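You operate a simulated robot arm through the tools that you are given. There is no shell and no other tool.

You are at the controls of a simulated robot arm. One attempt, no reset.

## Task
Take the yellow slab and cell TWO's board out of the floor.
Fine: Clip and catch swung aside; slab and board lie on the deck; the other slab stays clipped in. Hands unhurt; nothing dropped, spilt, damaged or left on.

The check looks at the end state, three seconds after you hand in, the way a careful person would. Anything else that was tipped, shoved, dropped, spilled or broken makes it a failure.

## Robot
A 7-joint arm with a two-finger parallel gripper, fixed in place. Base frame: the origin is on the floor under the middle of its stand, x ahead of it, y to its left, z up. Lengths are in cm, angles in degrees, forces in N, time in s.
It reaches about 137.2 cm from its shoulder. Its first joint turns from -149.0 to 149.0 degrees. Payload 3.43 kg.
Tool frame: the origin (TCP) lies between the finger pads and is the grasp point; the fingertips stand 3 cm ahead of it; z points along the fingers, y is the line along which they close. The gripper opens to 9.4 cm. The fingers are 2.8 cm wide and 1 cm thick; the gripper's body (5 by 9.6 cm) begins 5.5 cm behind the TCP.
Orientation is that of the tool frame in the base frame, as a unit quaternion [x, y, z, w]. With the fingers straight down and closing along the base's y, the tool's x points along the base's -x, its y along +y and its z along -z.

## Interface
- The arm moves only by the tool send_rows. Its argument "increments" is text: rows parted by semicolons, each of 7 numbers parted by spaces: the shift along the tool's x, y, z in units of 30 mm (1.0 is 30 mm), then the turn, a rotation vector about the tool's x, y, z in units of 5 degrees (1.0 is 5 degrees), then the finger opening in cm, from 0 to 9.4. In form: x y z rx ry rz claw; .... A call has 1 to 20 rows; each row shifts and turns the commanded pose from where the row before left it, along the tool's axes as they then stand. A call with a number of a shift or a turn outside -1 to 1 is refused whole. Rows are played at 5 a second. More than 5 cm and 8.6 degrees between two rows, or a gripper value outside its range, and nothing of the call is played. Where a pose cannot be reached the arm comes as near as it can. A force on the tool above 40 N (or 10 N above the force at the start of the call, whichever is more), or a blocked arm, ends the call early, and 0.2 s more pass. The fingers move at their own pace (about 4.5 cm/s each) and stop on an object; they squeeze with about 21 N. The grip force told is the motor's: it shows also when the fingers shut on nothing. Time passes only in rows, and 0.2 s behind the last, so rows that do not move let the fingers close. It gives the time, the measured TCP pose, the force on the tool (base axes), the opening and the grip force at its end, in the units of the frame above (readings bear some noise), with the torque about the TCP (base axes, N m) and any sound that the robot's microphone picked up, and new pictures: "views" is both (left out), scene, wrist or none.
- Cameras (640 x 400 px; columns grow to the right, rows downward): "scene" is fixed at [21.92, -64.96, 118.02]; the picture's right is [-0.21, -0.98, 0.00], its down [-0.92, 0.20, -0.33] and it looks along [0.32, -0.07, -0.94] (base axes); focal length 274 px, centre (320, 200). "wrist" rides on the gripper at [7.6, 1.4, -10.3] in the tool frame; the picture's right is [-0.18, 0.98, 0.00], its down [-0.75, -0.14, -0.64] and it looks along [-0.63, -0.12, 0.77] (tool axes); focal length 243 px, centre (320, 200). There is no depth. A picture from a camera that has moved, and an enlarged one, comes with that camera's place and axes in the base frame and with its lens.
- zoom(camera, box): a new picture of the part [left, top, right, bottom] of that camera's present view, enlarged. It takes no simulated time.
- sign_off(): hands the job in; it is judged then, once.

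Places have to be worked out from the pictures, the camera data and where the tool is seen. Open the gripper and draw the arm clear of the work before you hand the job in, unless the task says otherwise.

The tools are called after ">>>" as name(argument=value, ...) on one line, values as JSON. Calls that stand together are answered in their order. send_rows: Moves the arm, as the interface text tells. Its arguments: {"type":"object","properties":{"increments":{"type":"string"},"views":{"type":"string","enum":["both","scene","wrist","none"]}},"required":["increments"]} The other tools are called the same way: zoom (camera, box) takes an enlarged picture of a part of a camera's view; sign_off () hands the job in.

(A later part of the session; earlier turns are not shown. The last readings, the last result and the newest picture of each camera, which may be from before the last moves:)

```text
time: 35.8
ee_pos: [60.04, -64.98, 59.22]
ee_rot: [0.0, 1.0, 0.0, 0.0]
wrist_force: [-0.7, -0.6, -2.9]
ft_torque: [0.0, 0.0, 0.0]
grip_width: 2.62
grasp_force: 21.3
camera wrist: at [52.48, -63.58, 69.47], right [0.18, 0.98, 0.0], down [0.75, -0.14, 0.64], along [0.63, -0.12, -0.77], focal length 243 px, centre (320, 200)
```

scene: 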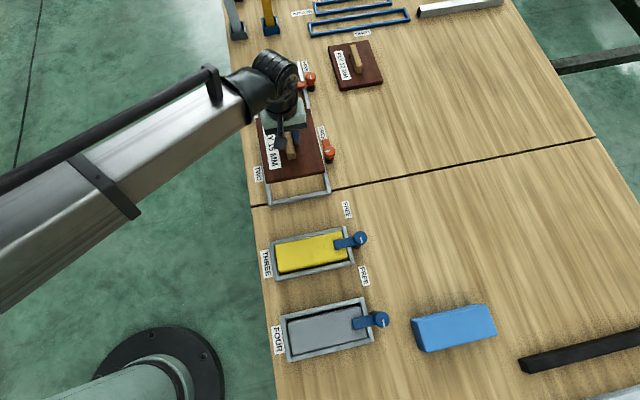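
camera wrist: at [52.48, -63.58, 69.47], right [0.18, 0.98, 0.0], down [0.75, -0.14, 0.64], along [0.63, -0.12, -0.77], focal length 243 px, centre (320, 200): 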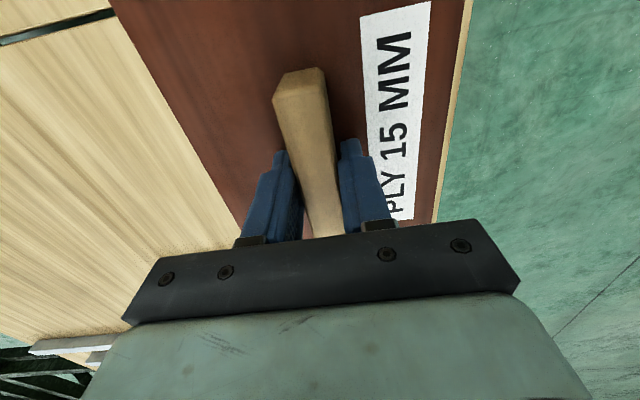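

The board hangs level from its handle. I'll carry it sideways to the free deck area around (64.5, -94), right of cell TWO and short of the PLY 12 board.

>>> send_rows(increments="0 -0.3 0 0 0 0 0; -0.1 -0.5 0 0 0 0 0; -0.12 -0.7 0 0 0 0 0; -0.14 -0.8 0 0 0 0 0; -0.14 -0.8 0 0 0 0 0; -0.14 -0.8 0 0 0 0 0; -0.14 -0.8 0 0 0 0 0; -0.14 -0.8 0 0 0 0 0; -0.14 -0.8 0 0 0 0 0; -0.14 -0.8 0 0 0 0 0; -0.14 -0.8 0 0 0 0 0; -0.1 -0.8 0 0 0 0 0; -0.05 -0.6 0 0 0 0 0; 0 -0.3 0 0 0 0 0; 0 0 0 0 0 0 0", views="both")

```text
time: 39.0
ee_pos: [64.56, -93.89, 59.19]
ee_rot: [0.001, 1.0, 0.0, 0.0]
wrist_force: [0.7, -1.3, -3.6]
ft_torque: [0.03, -0.05, -0.01]
grip_width: 2.64
grasp_force: 21.2
camera wrist: at [56.95, -92.38, 69.49], right [0.18, 0.98, 0.0], down [0.75, -0.14, 0.64], along [0.63, -0.12, -0.77], focal length 243 px, centre (320, 200)
```

scene: 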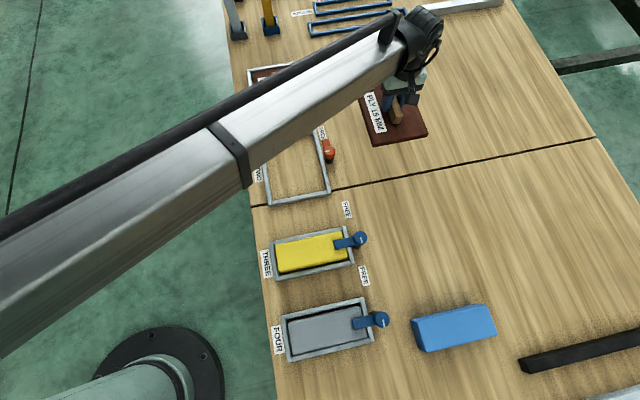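
wrist: 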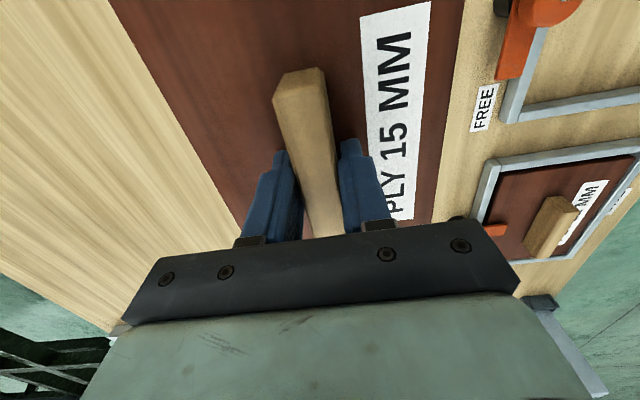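

It's over clear deck now. I'll lower to about 0.8 cm above the expected contact height (TCP ≈46.9).

>>> send_rows(increments="0 0 0.2 0 0 0 0; 0 0 0.35 0 0 0 0; 0 0 0.4 0 0 0 0; 0 0 0.4 0 0 0 0; 0 0 0.4 0 0 0 0; 0 0 0.4 0 0 0 0; 0 0 0.4 0 0 0 0; 0 0 0.4 0 0 0 0; 0 0 0.35 0 0 0 0; 0 0 0.25 0 0 0 0; 0 0 0.15 0 0 0 0; 0 0 0.1 0 0 0 0; 0 0 0 0 0 0 0", views="both")

```text
time: 41.8
ee_pos: [64.57, -93.94, 47.79]
ee_rot: [0.0, 1.0, 0.001, 0.0]
wrist_force: [-0.3, -0.4, -3.1]
ft_torque: [-0.02, 0.0, 0.0]
grip_width: 2.63
grasp_force: 21.2
camera wrist: at [56.96, -92.4, 58.04], right [0.18, 0.98, 0.0], down [0.75, -0.14, 0.64], along [0.63, -0.12, -0.77], focal length 243 px, centre (320, 200)
```

scene: 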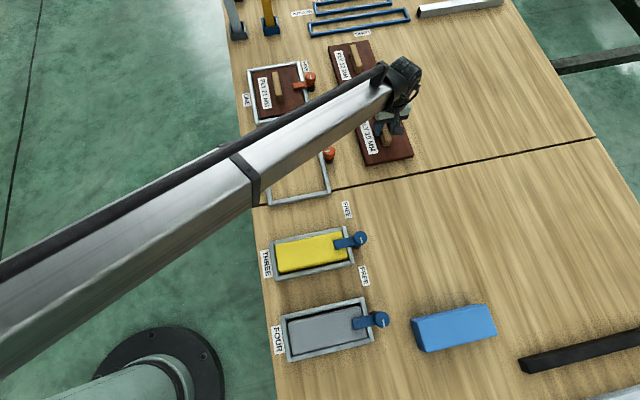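
wrist: 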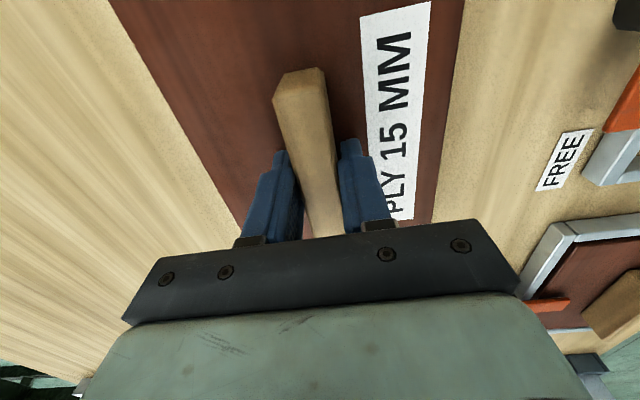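

>>> send_rows(increments="0 0 0.07 0 0 0 0; 0 0 0.07 0 0 0 0; 0 0 0.05 0 0 0 0; 0 0 0 0 0 0 0", views="none")

>>> send_rows(increments="0 0 0.04 0 0 0 0; 0 0 0.04 0 0 0 0; 0 0 0 0 0 0 0", views="wrist")

```text
time: 42.8
ee_pos: [64.44, -93.74, 47.23]
ee_rot: [0.0, 1.0, 0.0, 0.0]
wrist_force: [0.2, -0.2, -3.2]
ft_torque: [-0.02, 0.0, 0.0]
grip_width: 2.66
grasp_force: 20.7
```

```text
time: 43.6
ee_pos: [64.51, -93.79, 47.07]
ee_rot: [0.0, 1.0, 0.0, 0.0]
wrist_force: [0.9, -0.2, -2.7]
ft_torque: [0.02, -0.02, -0.01]
grip_width: 2.66
grasp_force: 21.2
camera wrist: at [56.9, -92.38, 57.26], right [0.18, 0.98, 0.0], down [0.75, -0.14, 0.64], along [0.63, -0.12, -0.77], focal length 243 px, centre (320, 200)
```

wrist: 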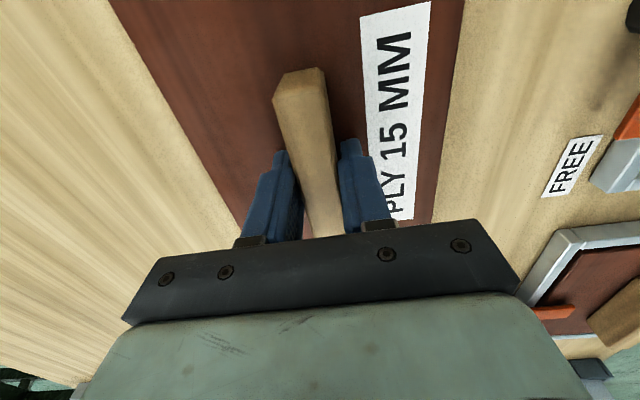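

Still no contact at TCP 47.07, so I'll lower in 1 mm steps.

>>> send_rows(increments="0 0 0.035 0 0 0 0; 0 0 0.035 0 0 0 0; 0 0 0 0 0 0 0", views="none")

>>> send_rows(increments="0 0 0.035 0 0 0 0; 0 0 0.035 0 0 0 0; 0 0 0 0 0 0 0", views="none")

```text
time: 44.4
ee_pos: [64.48, -93.76, 46.91]
ee_rot: [0.0, 1.0, 0.0, 0.0]
wrist_force: [-0.9, 0.8, -2.9]
ft_torque: [0.02, -0.03, 0.01]
grip_width: 2.64
grasp_force: 21.3
```

```text
time: 45.2
ee_pos: [64.53, -93.79, 46.81]
ee_rot: [0.0, 1.0, -0.001, 0.0]
wrist_force: [-3.8, 1.3, 20.0]
ft_torque: [0.05, 0.23, 0.02]
grip_width: 2.65
grasp_force: 21.1
```

Contact: 20 N upward, so the board is on the deck. I'll ease up 1 mm and open the fingers.

>>> send_rows(increments="0 0 -0.035 0 0 0 0; 0 0 0 0 0 0 0; 0 0 0 0 0 0 3.5; 0 0 0 0 0 0 5; 0 0 0 0 0 0 5.5; 0 0 0 0 0 0 5.5", views="wrist")

```text
time: 46.6
ee_pos: [64.66, -93.86, 46.78]
ee_rot: [0.001, 1.0, -0.001, 0.001]
wrist_force: [2.7, -8.5, 19.2]
ft_torque: [0.24, -0.01, -0.02]
grip_width: 5.1
grasp_force: 0.1
camera wrist: at [57.01, -92.35, 57.04], right [0.18, 0.98, 0.0], down [0.75, -0.14, 0.64], along [0.63, -0.12, -0.77], focal length 243 px, centre (320, 200)
```

wrist: 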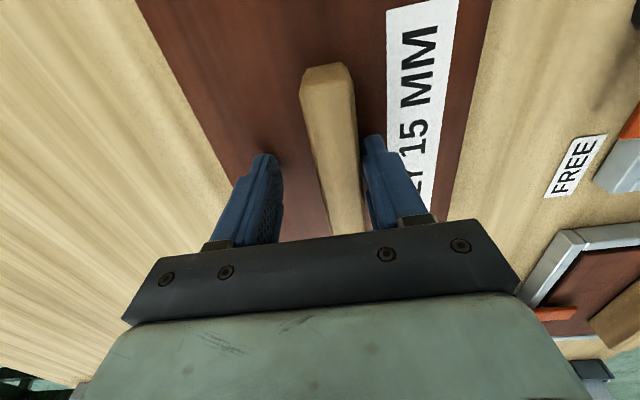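

The fingertips are pressing on the board's face (19 N) and nudged the board slightly as they opened. I'll lift just a little to take the pressure off and then finish opening.

>>> send_rows(increments="0 0 -0.06 0 0 0 5.1; 0 0 -0.04 0 0 0 5.1; 0 0 0 0 0 0 5.1", views="wrist")

```text
time: 47.4
ee_pos: [64.39, -93.66, 46.85]
ee_rot: [-0.001, 1.0, 0.001, 0.0]
wrist_force: [-0.9, -0.1, -0.2]
ft_torque: [0.01, 0.0, 0.02]
grip_width: 5.12
grasp_force: 0.1
camera wrist: at [56.96, -92.32, 57.19], right [0.18, 0.98, 0.0], down [0.75, -0.14, 0.64], along [0.63, -0.12, -0.77], focal length 243 px, centre (320, 200)
```

wrist: 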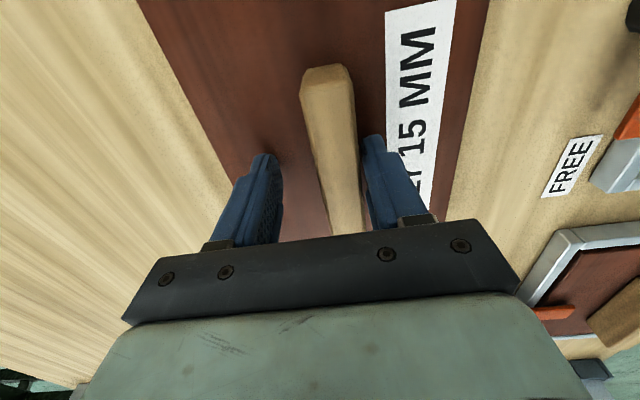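

Forces are zero now. I'll centre the gripper off the handle a bit and lift away cleanly.

>>> send_rows(increments="0 0.1 0 0 0 0 5.1; 0 0.15 -0.03 0 0 0 5.1; 0 0 -0.1 0 0 0 5.1; 0 0 -0.3 0 0 0 5.1; 0 0 -0.6 0 0 0 5.1; 0 0 -0.8 0 0 0 5.1; 0 0 -0.9 0 0 0 5.1; 0 0 -0.9 0 0 0 5.1; 0 0 -0.9 0 0 0 5.1; 0 0 0 0 0 0 5.1", views="both")

```text
time: 49.6
ee_pos: [64.42, -93.16, 60.69]
ee_rot: [-0.001, 1.0, 0.0, 0.0]
wrist_force: [-0.3, 0.6, 0.7]
ft_torque: [-0.01, 0.0, -0.02]
grip_width: 5.11
grasp_force: 0.2
camera wrist: at [56.92, -91.7, 70.87], right [0.18, 0.98, 0.0], down [0.75, -0.14, 0.64], along [0.63, -0.12, -0.77], focal length 243 px, centre (320, 200)
```

scene: 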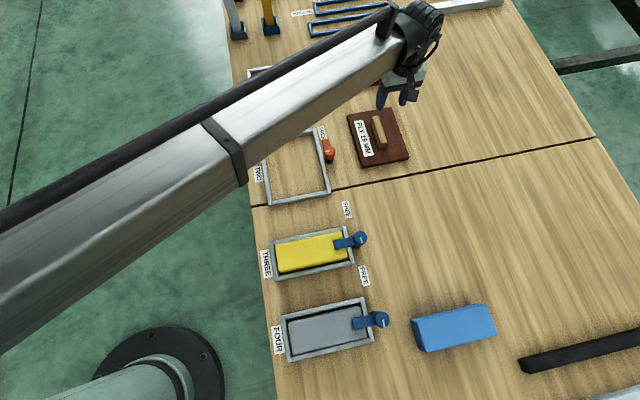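
wrist: 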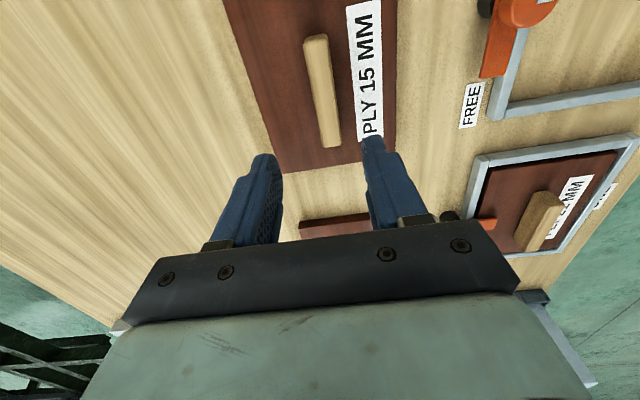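

Board TWO lies flat on the deck. Next I'll move to hover over the blue knob of cell THREE, near (33.7, -78).

>>> send_rows(increments="0.5 0.25 0 0 0 0 6; 0.8 0.39 0 0 0 0 6; 0.8 0.39 0 0 0 0 6; 0.8 0.39 0 0 0 0 6; 0.8 0.39 0 0 0 0 6; 0.8 0.39 0 0 0 0 6; 0.8 0.39 0 0 0 0 6; 0.8 0.39 0 0 0 0 6; 0.8 0.39 0 0 0 0 6; 0.8 0.39 0 0 0 0 6; 0.8 0.39 0 0 0 0 6; 0.8 0.39 0 0 0 0 6; 0.8 0.39 0 0 0 0 6; 0.2 0.1 0 0 0 0 6; 0 0 0 0 0 0 6", views="both")

```text
time: 52.8
ee_pos: [33.75, -77.98, 60.57]
ee_rot: [0.0, 1.0, 0.001, 0.0]
wrist_force: [0.2, 0.7, 0.0]
ft_torque: [0.02, -0.01, -0.01]
grip_width: 5.98
grasp_force: 0.2
camera wrist: at [26.1, -76.62, 70.77], right [0.18, 0.98, 0.0], down [0.75, -0.14, 0.64], along [0.63, -0.12, -0.77], focal length 243 px, centre (320, 200)
```

scene: 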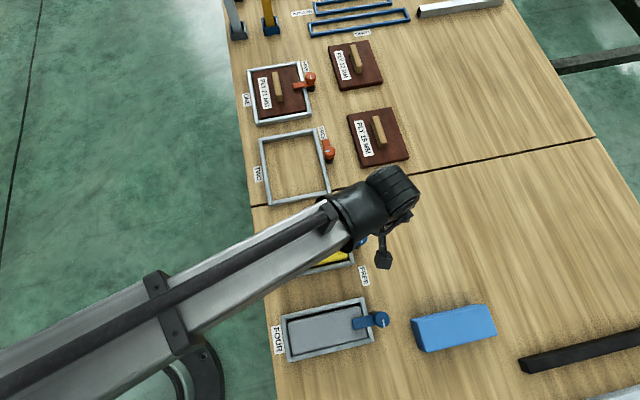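
wrist: 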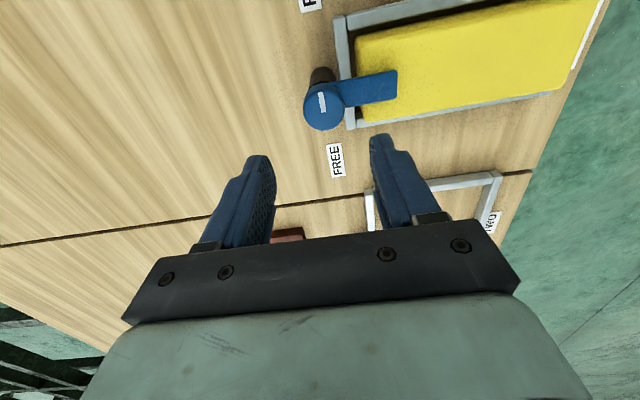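

>>> zoom(camera="wrist", box=[280, 50, 440, 150])

>>> zoom(camera="wrist", box=[320, 0, 608, 180])

>>> zoom(camera="scene", box=[330, 90, 426, 180])

```text
4.00 times, centred on (360, 100) of wrist
camera zoom: at [26.1, -76.62, 70.77], right [0.18, 0.98, 0.0], down [0.75, -0.14, 0.64], along [0.63, -0.12, -0.77], focal length 970 px, centre (160, 600)
```

zoom: 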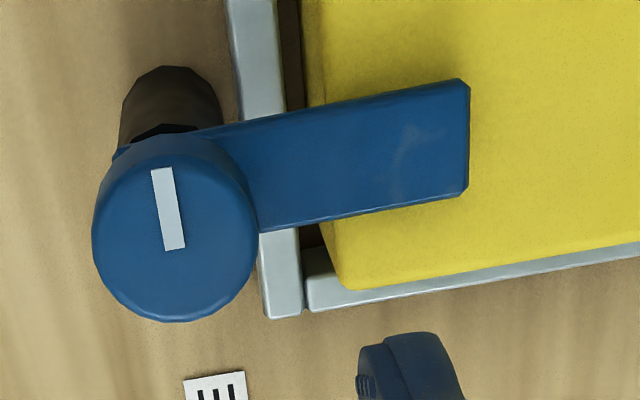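

```text
2.22 times, centred on (464, 90) of wrist
camera zoom: at [26.1, -76.62, 70.77], right [0.18, 0.98, 0.0], down [0.75, -0.14, 0.64], along [0.63, -0.12, -0.77], focal length 539 px, centre (0, 444)
```

zoom: 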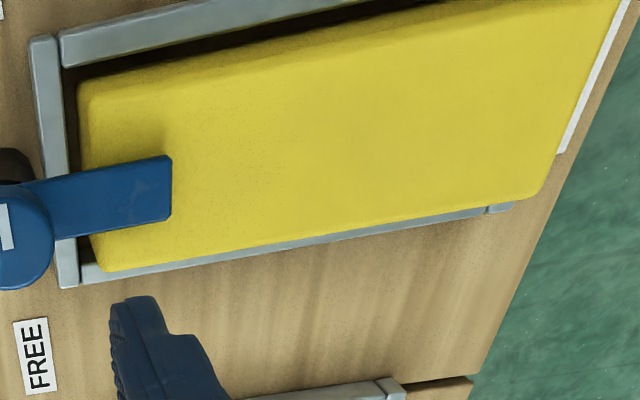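

```text
4.44 times, centred on (378, 135) of scene
camera zoom: at [21.92, -64.96, 118.02], right [-0.21, -0.98, 0.0], down [-0.92, 0.2, -0.33], along [0.32, -0.07, -0.94], focal length 1217 px, centre (62, 489)
```

zoom: 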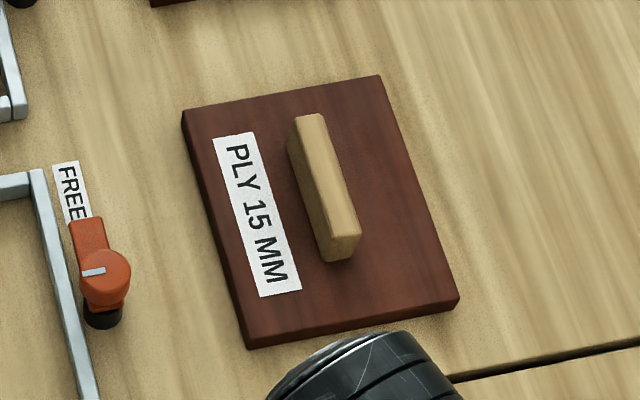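

Knob THREE triangulates to (33.05, -77.6) with its top at z≈51, and the lever top is at about 48, since the slab is taller. I'll align and descend to TCP z≈51.6 with the fingers open.

>>> send_rows(increments="0.12 0.065 0.3 0 0 0 6; 0.12 0.065 0.5 0 0 0 6; 0 0 0.6 0 0 0 6; 0 0 0.6 0 0 0 6; 0 0 0.5 0 0 0 6; 0 0 0.3 0 0 0 6; 0 0 0 0 0 0 6", views="both")

```text
time: 54.4
ee_pos: [32.83, -77.53, 52.11]
ee_rot: [0.0, 1.0, 0.0, 0.0]
wrist_force: [-0.3, -0.5, -0.2]
ft_torque: [0.0, 0.03, -0.01]
grip_width: 6.01
grasp_force: 0.0
camera wrist: at [25.29, -76.14, 62.37], right [0.18, 0.98, 0.0], down [0.75, -0.14, 0.64], along [0.63, -0.12, -0.77], focal length 243 px, centre (320, 200)
```

scene: 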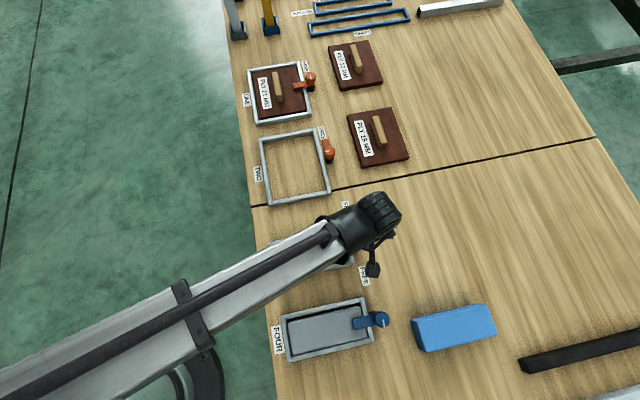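
wrist: 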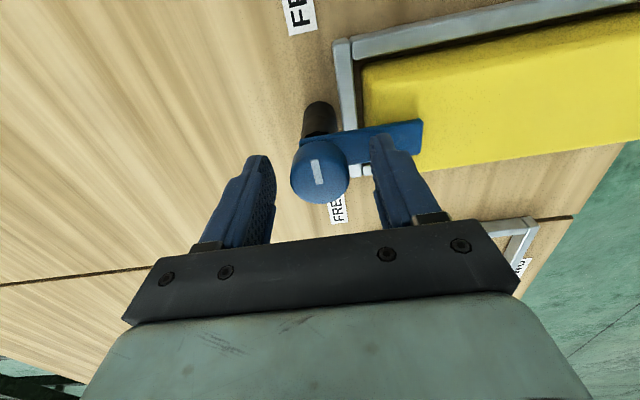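

Knob is centred between the fingers. I'll lower 5 mm more and close.

>>> send_rows(increments="0 0 0.1 0 0 0 6; 0 0 0.07 0 0 0 6; 0 0 0 0 0 0 4; 0 0 0 0 0 0 3; 0 0 0 0 0 0 2; 0 0 0 0 0 0 2", views="wrist")

```text
time: 55.8
ee_pos: [32.91, -77.71, 51.71]
ee_rot: [0.0, 1.0, -0.001, -0.001]
wrist_force: [0.2, -8.2, -0.4]
ft_torque: [-0.14, 0.06, -0.02]
grip_width: 3.32
grasp_force: 45.3
camera wrist: at [25.31, -76.16, 61.9], right [0.18, 0.98, 0.0], down [0.75, -0.14, 0.64], along [0.63, -0.12, -0.77], focal length 243 px, centre (320, 200)
```

wrist: 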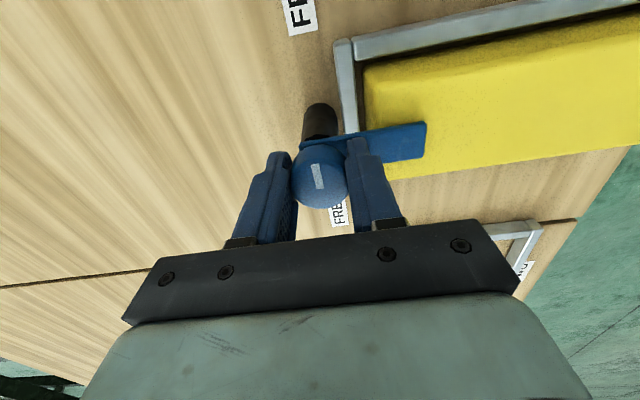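

Good grip (3.32 cm, only -8 N side load). I'll re-centre slightly and begin the clockwise twist, with a small drift compensation along tool y as learned on the first knob.

>>> send_rows(increments="0 -0.025 0 0 0 0 2; 0 0.01 0 0 0 0.6 2; 0 0.01 0 0 0 0.7 2; 0 0.01 0 0 0 0.7 2; 0 0.01 0 0 0 1 2; 0 0 0 0 0 0 2", views="none")

```text
time: 57.2
ee_pos: [32.84, -77.64, 51.67]
ee_rot: [0.133, 0.991, 0.0, 0.0]
wrist_force: [1.5, -4.7, -0.7]
ft_torque: [-0.16, -0.19, 0.03]
grip_width: 3.34
grasp_force: 45.0
```

Loads stay low at 15°. I'll keep twisting in steps.

>>> send_rows(increments="0 0.005 0 0 0 1 2; 0 0.005 0 0 0 1 2; 0 0.005 0 0 0 1 2; 0 0.005 0 0 0 1 2; 0 0 0 0 0 0 2", views="wrist")

```text
time: 58.4
ee_pos: [32.93, -77.5, 51.72]
ee_rot: [0.302, 0.953, 0.0, 0.001]
wrist_force: [-5.2, -5.4, -3.0]
ft_torque: [-0.25, -0.07, -0.01]
grip_width: 3.34
grasp_force: 45.2
camera wrist: at [27.55, -71.99, 61.9], right [0.72, 0.7, 0.0], down [0.54, -0.55, 0.64], along [0.45, -0.46, -0.77], focal length 243 px, centre (320, 200)
```

wrist: 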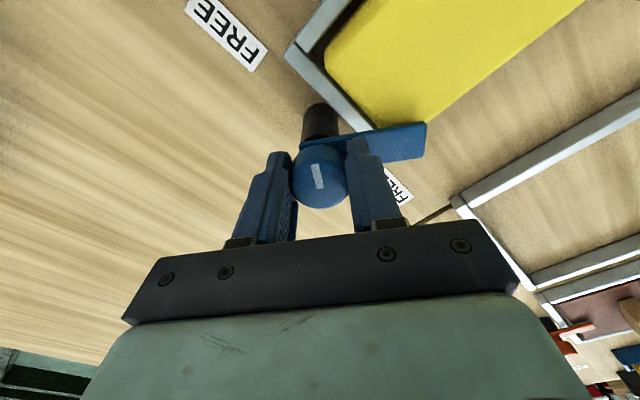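

>>> send_rows(increments="0 -0.02 0 0 0 1 2; 0 0 0 0 0 1 2; 0 0.005 0 0 0 1 2; 0 0.005 0 0 0 1 2; 0 0 0 0 0 0 2", views="none")

>>> send_rows(increments="0 0 0 0 0 1 2; 0 0 0 0 0 1 2; 0 0.005 0 0 0 1 2; 0 0 0 0 0 0 2", views="wrist")

```text
time: 59.6
ee_pos: [32.89, -77.58, 51.6]
ee_rot: [0.462, 0.887, 0.001, 0.0]
wrist_force: [-4.8, 7.5, -4.5]
ft_torque: [0.16, -0.01, 0.04]
grip_width: 3.34
grasp_force: 44.4
```

```text
time: 60.6
ee_pos: [32.93, -77.4, 51.67]
ee_rot: [0.574, 0.819, 0.001, -0.001]
wrist_force: [-1.4, 14.8, -6.2]
ft_torque: [0.54, 0.02, -0.05]
grip_width: 3.33
grasp_force: 44.7
camera wrist: at [31.75, -69.87, 61.91], right [0.99, 0.16, 0.0], down [0.12, -0.76, 0.64], along [0.1, -0.63, -0.77], focal length 243 px, centre (320, 200)
```

wrist: 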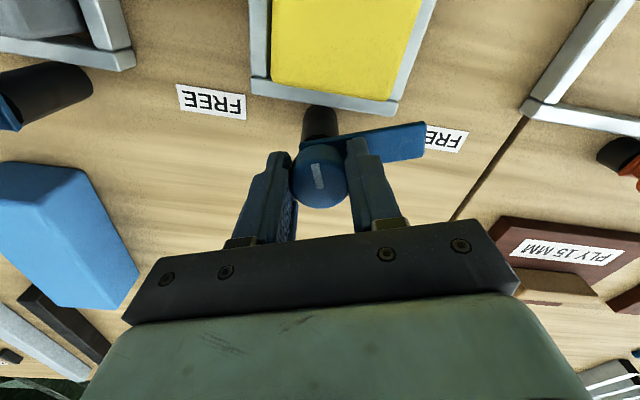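

The clip is at 70°, off the slab. I'll relieve the y load and turn the final 20°.

>>> send_rows(increments="0.05 0 0.01 0 0 1 2; 0.01 0 0 0 0 1 2; 0.01 0 0 0 0 1 2; 0 0 0 0 0 1 2; 0 0 0 0 0 0 2", views="both")

```text
time: 61.8
ee_pos: [32.93, -77.44, 51.69]
ee_rot: [0.707, 0.707, 0.0, 0.002]
wrist_force: [12.9, -11.4, -3.3]
ft_torque: [-0.03, -0.22, 0.02]
grip_width: 3.33
grasp_force: 44.8
camera wrist: at [34.46, -69.83, 61.88], right [0.98, -0.19, 0.0], down [-0.14, -0.75, 0.64], along [-0.12, -0.63, -0.76], focal length 243 px, centre (320, 200)
```

scene: 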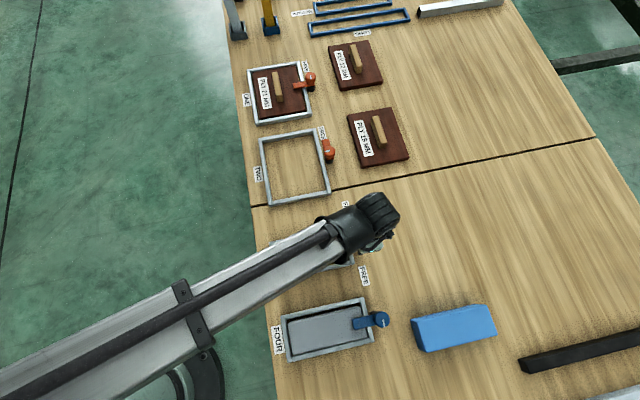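
wrist: 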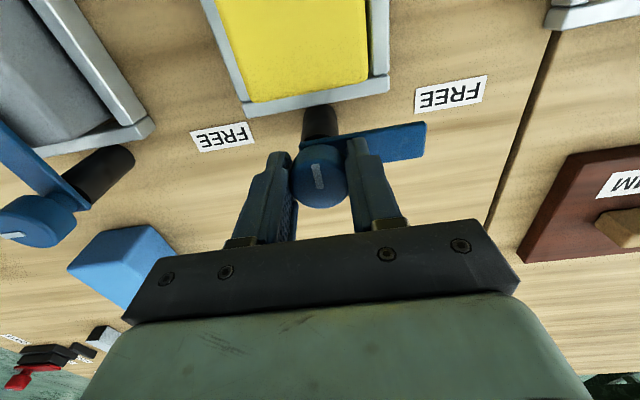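

The blue clip points to FREE. I'll release it, lift, and move over the yellow slab at the same yaw, so the fingers close along x.

>>> send_rows(increments="0 0 0 0 0 0 6; 0 0 0 0 0 0 6; 0 0 0 0 0 0 6; 0 0 -0.4 0 0 0 6; 0 0 -0.7 0 0 0 6; 0 0 -0.7 0 0 0 6; 0 0 -0.7 0 0 0 6; 0.7 0 -0.2 0 0 0 9.4; 0.8 0 0 0 0 0 9.4; 0.8 0 0 0 0 0 9.4; 0.8 0 0 0 0 0 9.4; 0.7 0 0 0 0 0 9.4; 0.3 0 0 0 0 0 9.4; 0 0 0 0 0 0 9.4", views="both")

```text
time: 64.8
ee_pos: [32.77, -64.94, 59.76]
ee_rot: [0.707, 0.707, 0.0, 0.0]
wrist_force: [-0.4, 1.4, 0.9]
ft_torque: [0.02, 0.0, -0.01]
grip_width: 9.4
grasp_force: 0.1
camera wrist: at [34.32, -57.3, 69.95], right [0.98, -0.18, 0.0], down [-0.14, -0.75, 0.64], along [-0.12, -0.63, -0.77], focal length 243 px, centre (320, 200)
```

scene: 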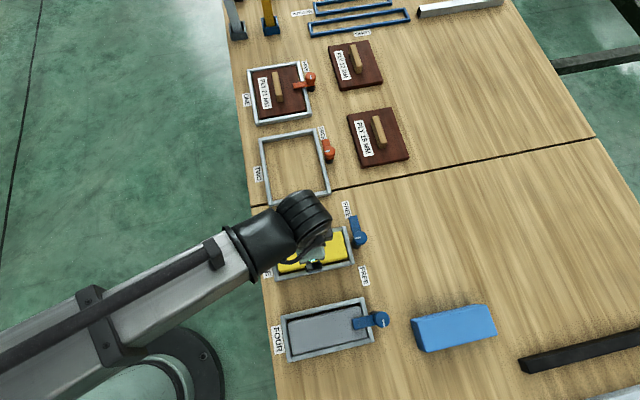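
wrist: 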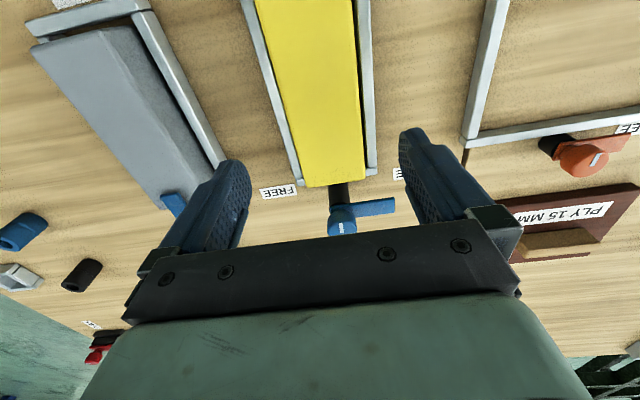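

Both levers are swung aside. I'll zoom on the slab from here to check grip alignment.

>>> zoom(camera="wrist", box=[192, 0, 448, 200])

>>> zoom(camera="scene", box=[260, 190, 388, 290])

```text
2.00 times, centred on (320, 100) of wrist
camera zoom: at [34.32, -57.3, 69.95], right [0.98, -0.18, 0.0], down [-0.14, -0.75, 0.64], along [-0.12, -0.63, -0.77], focal length 485 px, centre (320, 400)
```

zoom: 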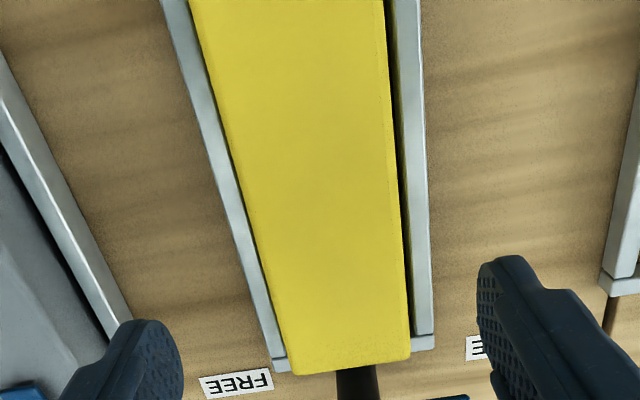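

```text
4.00 times, centred on (324, 240) of scene
camera zoom: at [21.92, -64.96, 118.02], right [-0.21, -0.98, 0.0], down [-0.92, 0.2, -0.33], along [0.32, -0.07, -0.94], focal length 1095 px, centre (304, 40)
```

zoom: 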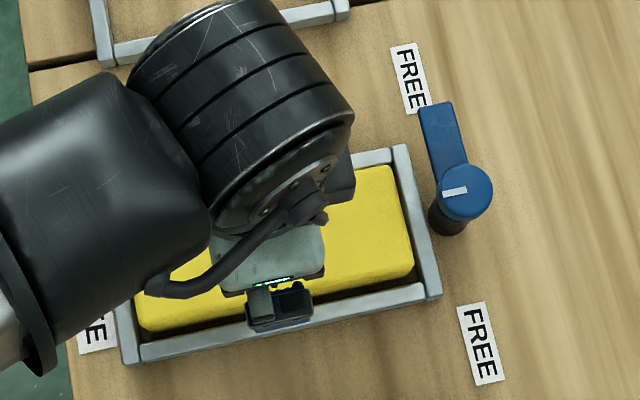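

The slab's top spans x≈29.3–36.6, centred under the gripper, with about 1 cm clearance on each side at full opening. I'll descend to just above the slab top and check.

>>> send_rows(increments="0 0.04 0.4 0 0 0 9.4; 0 0 0.6 0 0 0 9.4; 0 0 0.6 0 0 0 9.4; 0 0 0.6 0 0 0 9.4; 0 0 0.4 0 0 0 9.4; 0 0 0 0 0 0 9.4", views="both")

```text
time: 66.2
ee_pos: [33.1, -64.96, 51.97]
ee_rot: [0.707, 0.707, -0.001, 0.0]
wrist_force: [0.2, 0.9, 0.0]
ft_torque: [0.0, -0.02, 0.01]
grip_width: 9.37
grasp_force: 0.0
camera wrist: at [34.47, -57.37, 62.21], right [0.98, -0.18, 0.0], down [-0.14, -0.75, 0.64], along [-0.12, -0.63, -0.77], focal length 243 px, centre (320, 200)
```

scene: 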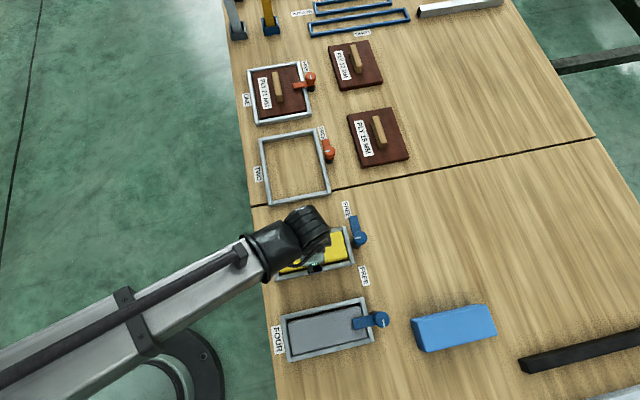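
wrist: 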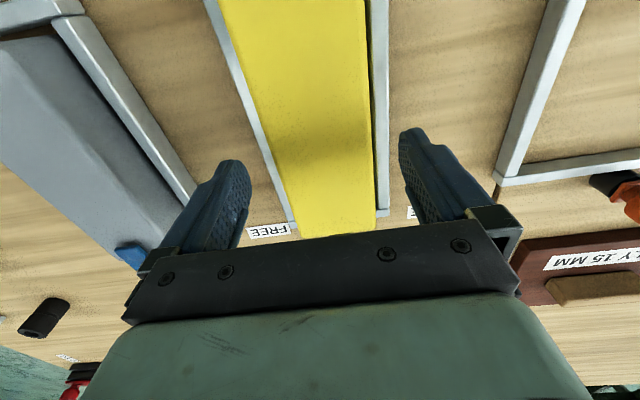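

>>> send_rows(increments="0 0 0.3 0 0 0 9.4; 0 0 0.3 0 0 0 9.4; 0 0 0.3 0 0 0 9.4; 0 0 0.3 0 0 0 9.4; 0 0 0.25 0 0 0 9.4; 0 0 0.12 0 0 0 9.4; 0 0 0 0 0 0 9.4", views="both")

```text
time: 67.8
ee_pos: [32.99, -64.96, 47.2]
ee_rot: [0.707, 0.707, -0.001, 0.0]
wrist_force: [0.3, -0.6, 0.6]
ft_torque: [0.01, 0.01, 0.0]
grip_width: 9.39
grasp_force: 0.0
camera wrist: at [34.46, -57.37, 57.48], right [0.98, -0.18, 0.0], down [-0.14, -0.75, 0.64], along [-0.12, -0.63, -0.77], focal length 243 px, centre (320, 200)
```

scene: 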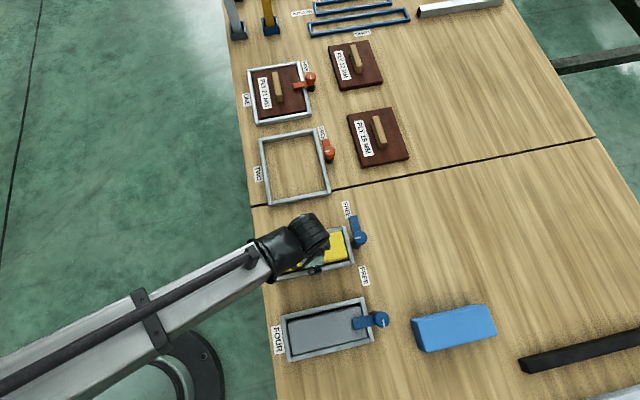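
wrist: 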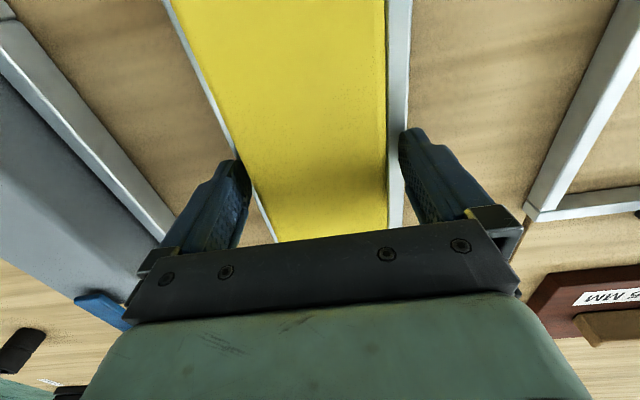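

The fingers straddle the slab with no contact. I'll go 3 mm lower and close.

>>> send_rows(increments="0 0 0.1 0 0 0 9.4; 0 0 0 0 0 0 8.4; 0 0 0 0 0 0 7.4; 0 0 0 0 0 0 6; 0 0 0 0 0 0 5; 0 0 0 0 0 0 5", views="wrist")

```text
time: 68.4
ee_pos: [32.92, -64.93, 47.23]
ee_rot: [0.707, 0.707, -0.001, 0.001]
wrist_force: [1.4, 1.7, 8.6]
ft_torque: [0.13, -0.13, 0.04]
grip_width: 7.84
grasp_force: 3.6
stopped in row 3: the force on the tool passed its limit at 42 N (the readings are from after the stop); the commanded pose is now the measured one
camera wrist: at [34.39, -57.37, 57.44], right [0.98, -0.18, 0.0], down [-0.14, -0.75, 0.64], along [-0.12, -0.63, -0.77], focal length 243 px, centre (320, 200)
```

wrist: 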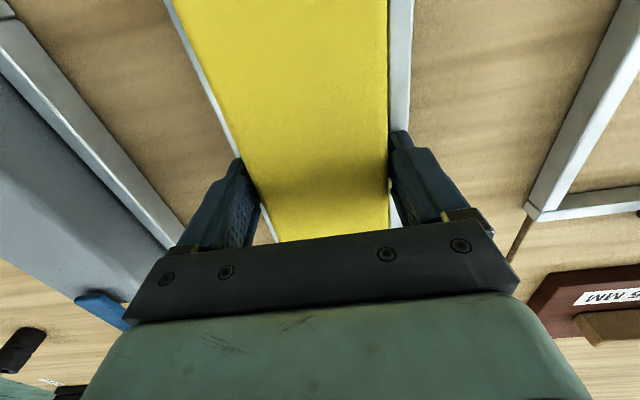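

The force limit tripped (42 N). The fingertips evidently met the frame's top rail at about z=44.1–44.2. I'll rise 4 mm, check that the load clears, then finish closing.

>>> send_rows(increments="0 0 -0.07 0 0 0 7.8; 0 0 -0.07 0 0 0 7.8; 0 0 0 0 0 0 7.8", views="none")

```text
time: 69.2
ee_pos: [32.92, -65.11, 47.53]
ee_rot: [0.707, 0.707, -0.001, 0.001]
wrist_force: [-0.3, -0.6, -0.1]
ft_torque: [-0.02, 0.03, 0.02]
grip_width: 7.81
grasp_force: 0.0
```

>>> send_rows(increments="0 0 0 0 0 0 7.4; 0 0 0 0 0 0 6.8; 0 0 0 0 0 0 6; 0 0 0 0 0 0 5; 0 0 0 0 0 0 4", views="wrist")

```text
time: 70.4
ee_pos: [33.01, -65.02, 47.53]
ee_rot: [0.707, 0.708, -0.001, 0.001]
wrist_force: [-0.1, -0.3, -0.4]
ft_torque: [-0.03, -0.01, -0.01]
grip_width: 7.41
grasp_force: 21.5
camera wrist: at [34.43, -57.4, 57.8], right [0.98, -0.18, 0.0], down [-0.14, -0.75, 0.64], along [-0.12, -0.63, -0.77], focal length 243 px, centre (320, 200)
```

wrist: 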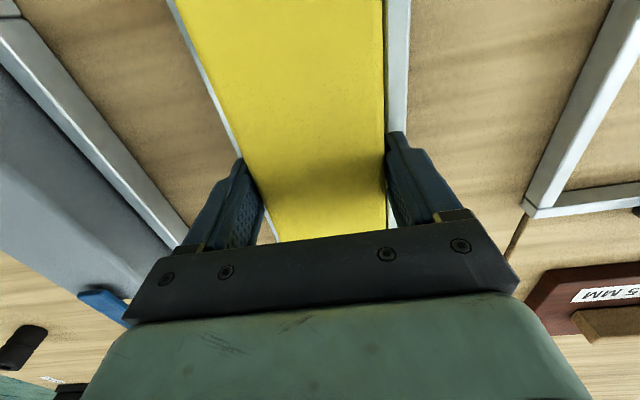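

Slab gripped at 7.41 cm with 21 N. I'll lift in 1 mm steps and read the load.

>>> send_rows(increments="0 0 -0.03 0 0 0 4; 0 0 -0.03 0 0 0 4; 0 0 -0.03 0 0 0 4; 0 0 0 0 0 0 4", views="none")

>>> send_rows(increments="0 0 -0.04 0 0 0 4; 0 0 -0.04 0 0 0 4; 0 0 -0.04 0 0 0 4; 0 0 0 0 0 0 4", views="wrist")

```text
time: 71.4
ee_pos: [33.01, -64.94, 47.87]
ee_rot: [0.707, 0.707, -0.001, 0.0]
wrist_force: [0.0, -0.6, -0.8]
ft_torque: [-0.04, -0.02, 0.0]
grip_width: 7.4
grasp_force: 21.6
```

```text
time: 72.4
ee_pos: [33.01, -64.94, 48.14]
ee_rot: [0.708, 0.707, 0.0, 0.0]
wrist_force: [-0.9, -0.8, -0.8]
ft_torque: [0.04, -0.01, 0.0]
grip_width: 7.38
grasp_force: 20.8
camera wrist: at [34.44, -57.37, 58.41], right [0.98, -0.18, 0.0], down [-0.14, -0.75, 0.64], along [-0.12, -0.63, -0.77], focal length 243 px, centre (320, 200)
```

wrist: 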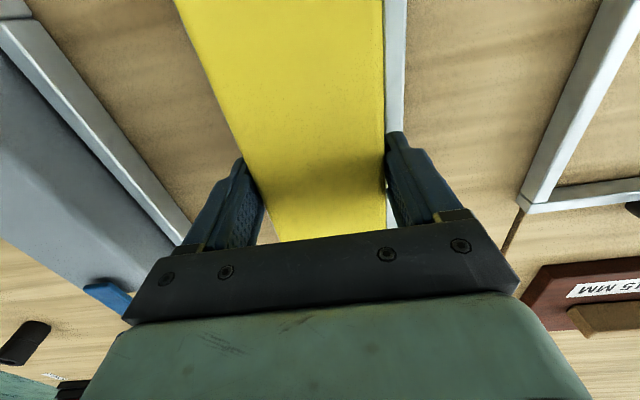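

Slab is very light and rises with the fingers (the left rail is now hidden by the raised slab). I'll continue lifting, to clear the 51 cm knob.

>>> send_rows(increments="0 0 -0.1 0 0 0 4; 0 0 -0.15 0 0 0 4; 0 0 -0.2 0 0 0 4; 0 0 -0.25 0 0 0 4; 0 0 -0.3 0 0 0 4; 0 0 -0.35 0 0 0 4; 0 0 -0.35 0 0 0 4; 0 0 -0.35 0 0 0 4; 0 0 -0.35 0 0 0 4; 0 0 -0.35 0 0 0 4; 0 0 -0.35 0 0 0 4; 0 0 -0.35 0 0 0 4; 0 0 -0.35 0 0 0 4; 0 0 -0.2 0 0 0 4; 0 0 -0.1 0 0 0 4; 0 0 0 0 0 0 4", views="both")

```text
time: 75.8
ee_pos: [33.03, -65.15, 60.51]
ee_rot: [0.707, 0.707, 0.0, 0.001]
wrist_force: [-0.6, -0.8, -1.3]
ft_torque: [-0.01, 0.01, 0.02]
grip_width: 7.37
grasp_force: 21.1
camera wrist: at [34.48, -57.37, 70.75], right [0.98, -0.18, 0.0], down [-0.14, -0.75, 0.64], along [-0.12, -0.63, -0.77], focal length 243 px, centre (320, 200)
```

scene: 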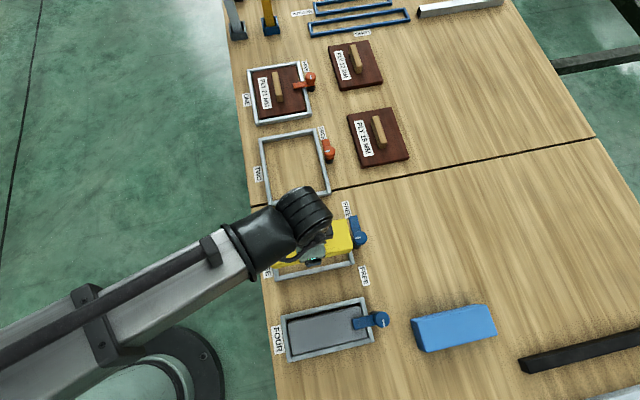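
wrist: 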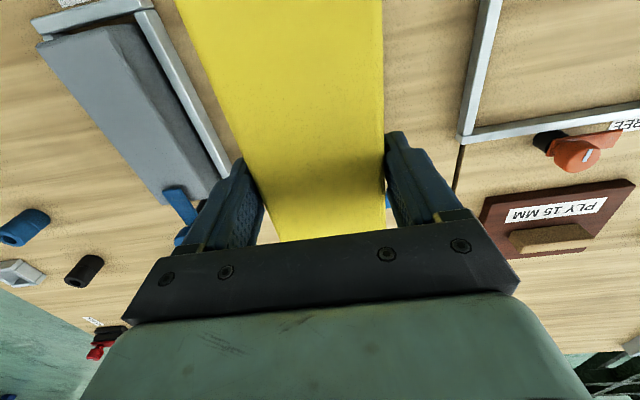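

The slab is held level. I'll carry it over clear deck to about (33, -98), past the knob.

>>> send_rows(increments="-0.3 0 0 0 0 0 4; -0.5 0 0 0 0 0 4; -0.7 0 0 0 0 0 4; -0.8 0 0 0 0 0 4; -0.8 0 0 0 0 0 4; -0.8 0 0 0 0 0 4; -0.8 0 0 0 0 0 4; -0.8 0 0 0 0 0 4; -0.8 0 0 0 0 0 4; -0.8 0 0 0 0 0 4; -0.8 0 0 0 0 0 4; -0.8 0 0 0 0 0 4; -0.8 0 0 0 0 0 4; -0.8 0 0 0 0 0 4; -0.5 0 0 0 0 0 4; -0.2 0 0 0 0 0 4; 0 0 0 0 0 0 4", views="both")

```text
time: 79.4
ee_pos: [32.87, -97.91, 60.69]
ee_rot: [0.707, 0.707, 0.0, 0.001]
wrist_force: [-0.5, 0.2, -1.3]
ft_torque: [0.0, 0.0, 0.01]
grip_width: 7.38
grasp_force: 21.1
camera wrist: at [34.33, -90.36, 70.86], right [0.98, -0.18, 0.0], down [-0.14, -0.75, 0.64], along [-0.12, -0.63, -0.77], focal length 243 px, centre (320, 200)
```

scene: 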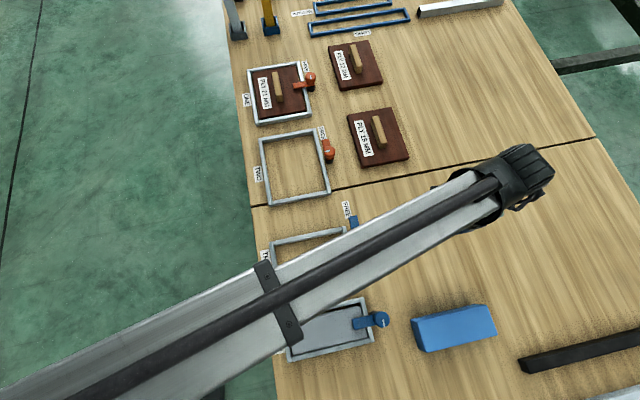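
wrist: 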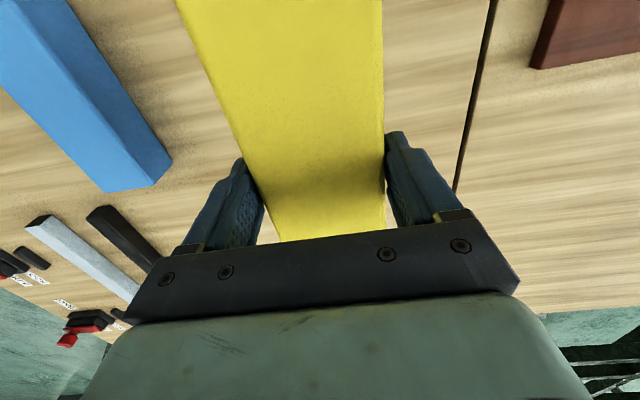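

Clear deck below: the blue slab is to one side, the seam to the other. I'll lower to just above expected contact (TCP ≈47.5).

>>> send_rows(increments="0 0 0.2 0 0 0 4; 0 0 0.35 0 0 0 4; 0 0 0.4 0 0 0 4; 0 0 0.4 0 0 0 4; 0 0 0.4 0 0 0 4; 0 0 0.4 0 0 0 4; 0 0 0.4 0 0 0 4; 0 0 0.4 0 0 0 4; 0 0 0.4 0 0 0 4; 0 0 0.3 0 0 0 4; 0 0 0.2 0 0 0 4; 0 0 0.15 0 0 0 4; 0 0 0.1 0 0 0 4; 0 0 0 0 0 0 4", views="both")

```text
time: 82.4
ee_pos: [32.92, -98.03, 48.31]
ee_rot: [0.706, 0.708, -0.001, 0.001]
wrist_force: [0.0, -0.7, -0.5]
ft_torque: [0.0, -0.03, -0.01]
grip_width: 7.38
grasp_force: 21.2
camera wrist: at [34.47, -90.44, 58.41], right [0.98, -0.18, 0.0], down [-0.14, -0.75, 0.64], along [-0.12, -0.63, -0.77], focal length 243 px, centre (320, 200)
```

scene: 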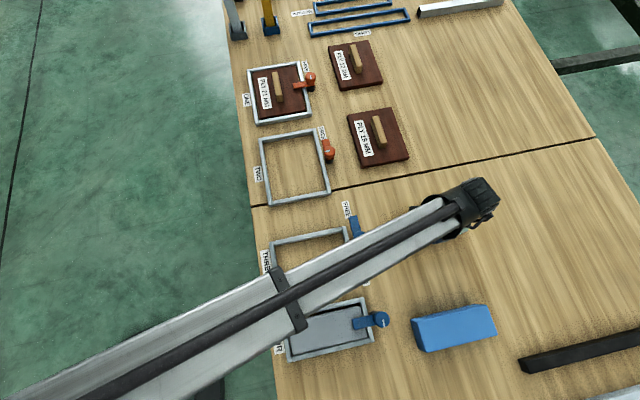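
wrist: 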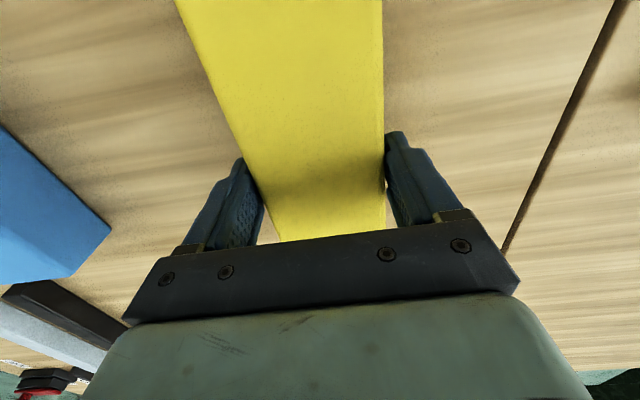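

>>> send_rows(increments="0 0 0.05 0 0 0 4; 0 0 0.05 0 0 0 4; 0 0 0.05 0 0 0 4; 0 0 0 0 0 0 4", views="none")

>>> send_rows(increments="0 0 0.035 0 0 0 4; 0 0 0.035 0 0 0 4; 0 0 0 0 0 0 4", views="none")

```text
time: 83.4
ee_pos: [32.91, -98.13, 47.72]
ee_rot: [0.707, 0.707, -0.001, 0.001]
wrist_force: [-0.4, -0.5, -1.2]
ft_torque: [-0.02, 0.03, -0.01]
grip_width: 7.4
grasp_force: 21.2
```

```text
time: 84.2
ee_pos: [33.08, -98.02, 47.61]
ee_rot: [0.707, 0.707, 0.0, 0.0]
wrist_force: [0.8, -0.1, 3.1]
ft_torque: [0.12, 0.0, -0.02]
grip_width: 7.38
grasp_force: 21.0
```

Contact is starting (force changed to +3 N). One more half-millimetre, then I'll open.

>>> send_rows(increments="0 0 0.02 0 0 0 4; 0 0 0 0 0 0 4; 0 0 0 0 0 0 7.6; 0 0 0 0 0 0 8.4; 0 0 0 0 0 0 9.4; 0 0 0 0 0 0 9.4", views="wrist")

```text
time: 85.6
ee_pos: [32.95, -98.02, 47.49]
ee_rot: [0.707, 0.707, -0.001, 0.0]
wrist_force: [0.4, 0.6, 0.5]
ft_torque: [0.0, 0.0, -0.01]
grip_width: 9.41
grasp_force: 0.0
camera wrist: at [34.41, -90.39, 57.73], right [0.98, -0.18, 0.0], down [-0.14, -0.75, 0.64], along [-0.12, -0.63, -0.77], focal length 243 px, centre (320, 200)
```

wrist: 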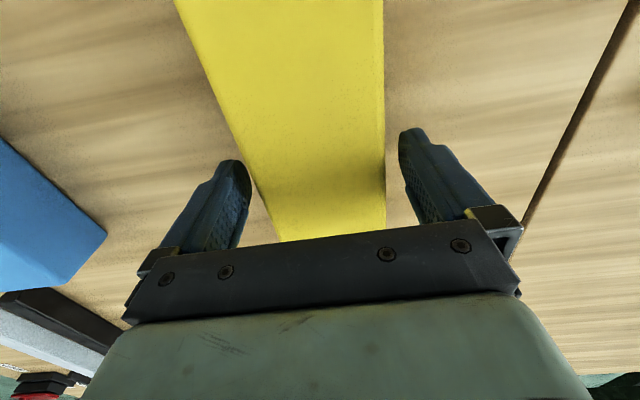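

Released with no load. I'll lift straight up and look.

>>> send_rows(increments="0 0 -0.2 0 0 0 9.4; 0 0 -0.4 0 0 0 9.4; 0 0 -0.6 0 0 0 9.4; 0 0 -0.8 0 0 0 9.4; 0 0 -0.9 0 0 0 9.4; 0 0 -0.9 0 0 0 9.4; 0 0 -0.9 0 0 0 9.4; 0 0 -0.9 0 0 0 9.4; 0 0 -0.9 0 0 0 9.4; 0 0 -0.9 0 0 0 9.4; 0 0 -0.9 0 0 0 9.4; 0 0 0 0 0 0 9.4", views="both")

```text
time: 88.2
ee_pos: [32.71, -98.07, 72.35]
ee_rot: [0.707, 0.707, 0.0, 0.0]
wrist_force: [-0.2, -0.4, -0.2]
ft_torque: [0.0, -0.01, -0.02]
grip_width: 9.41
grasp_force: 0.2
camera wrist: at [34.31, -90.41, 82.66], right [0.98, -0.18, 0.0], down [-0.14, -0.75, 0.64], along [-0.12, -0.63, -0.77], focal length 243 px, centre (320, 200)
```

scene: 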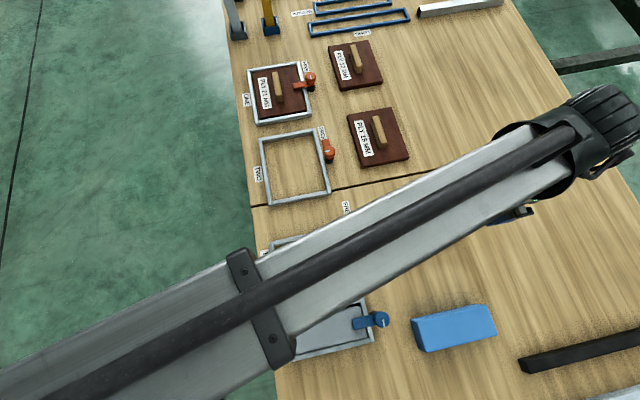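
wrist: 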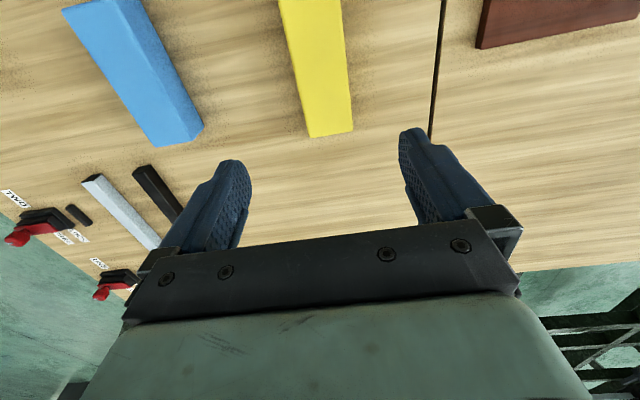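

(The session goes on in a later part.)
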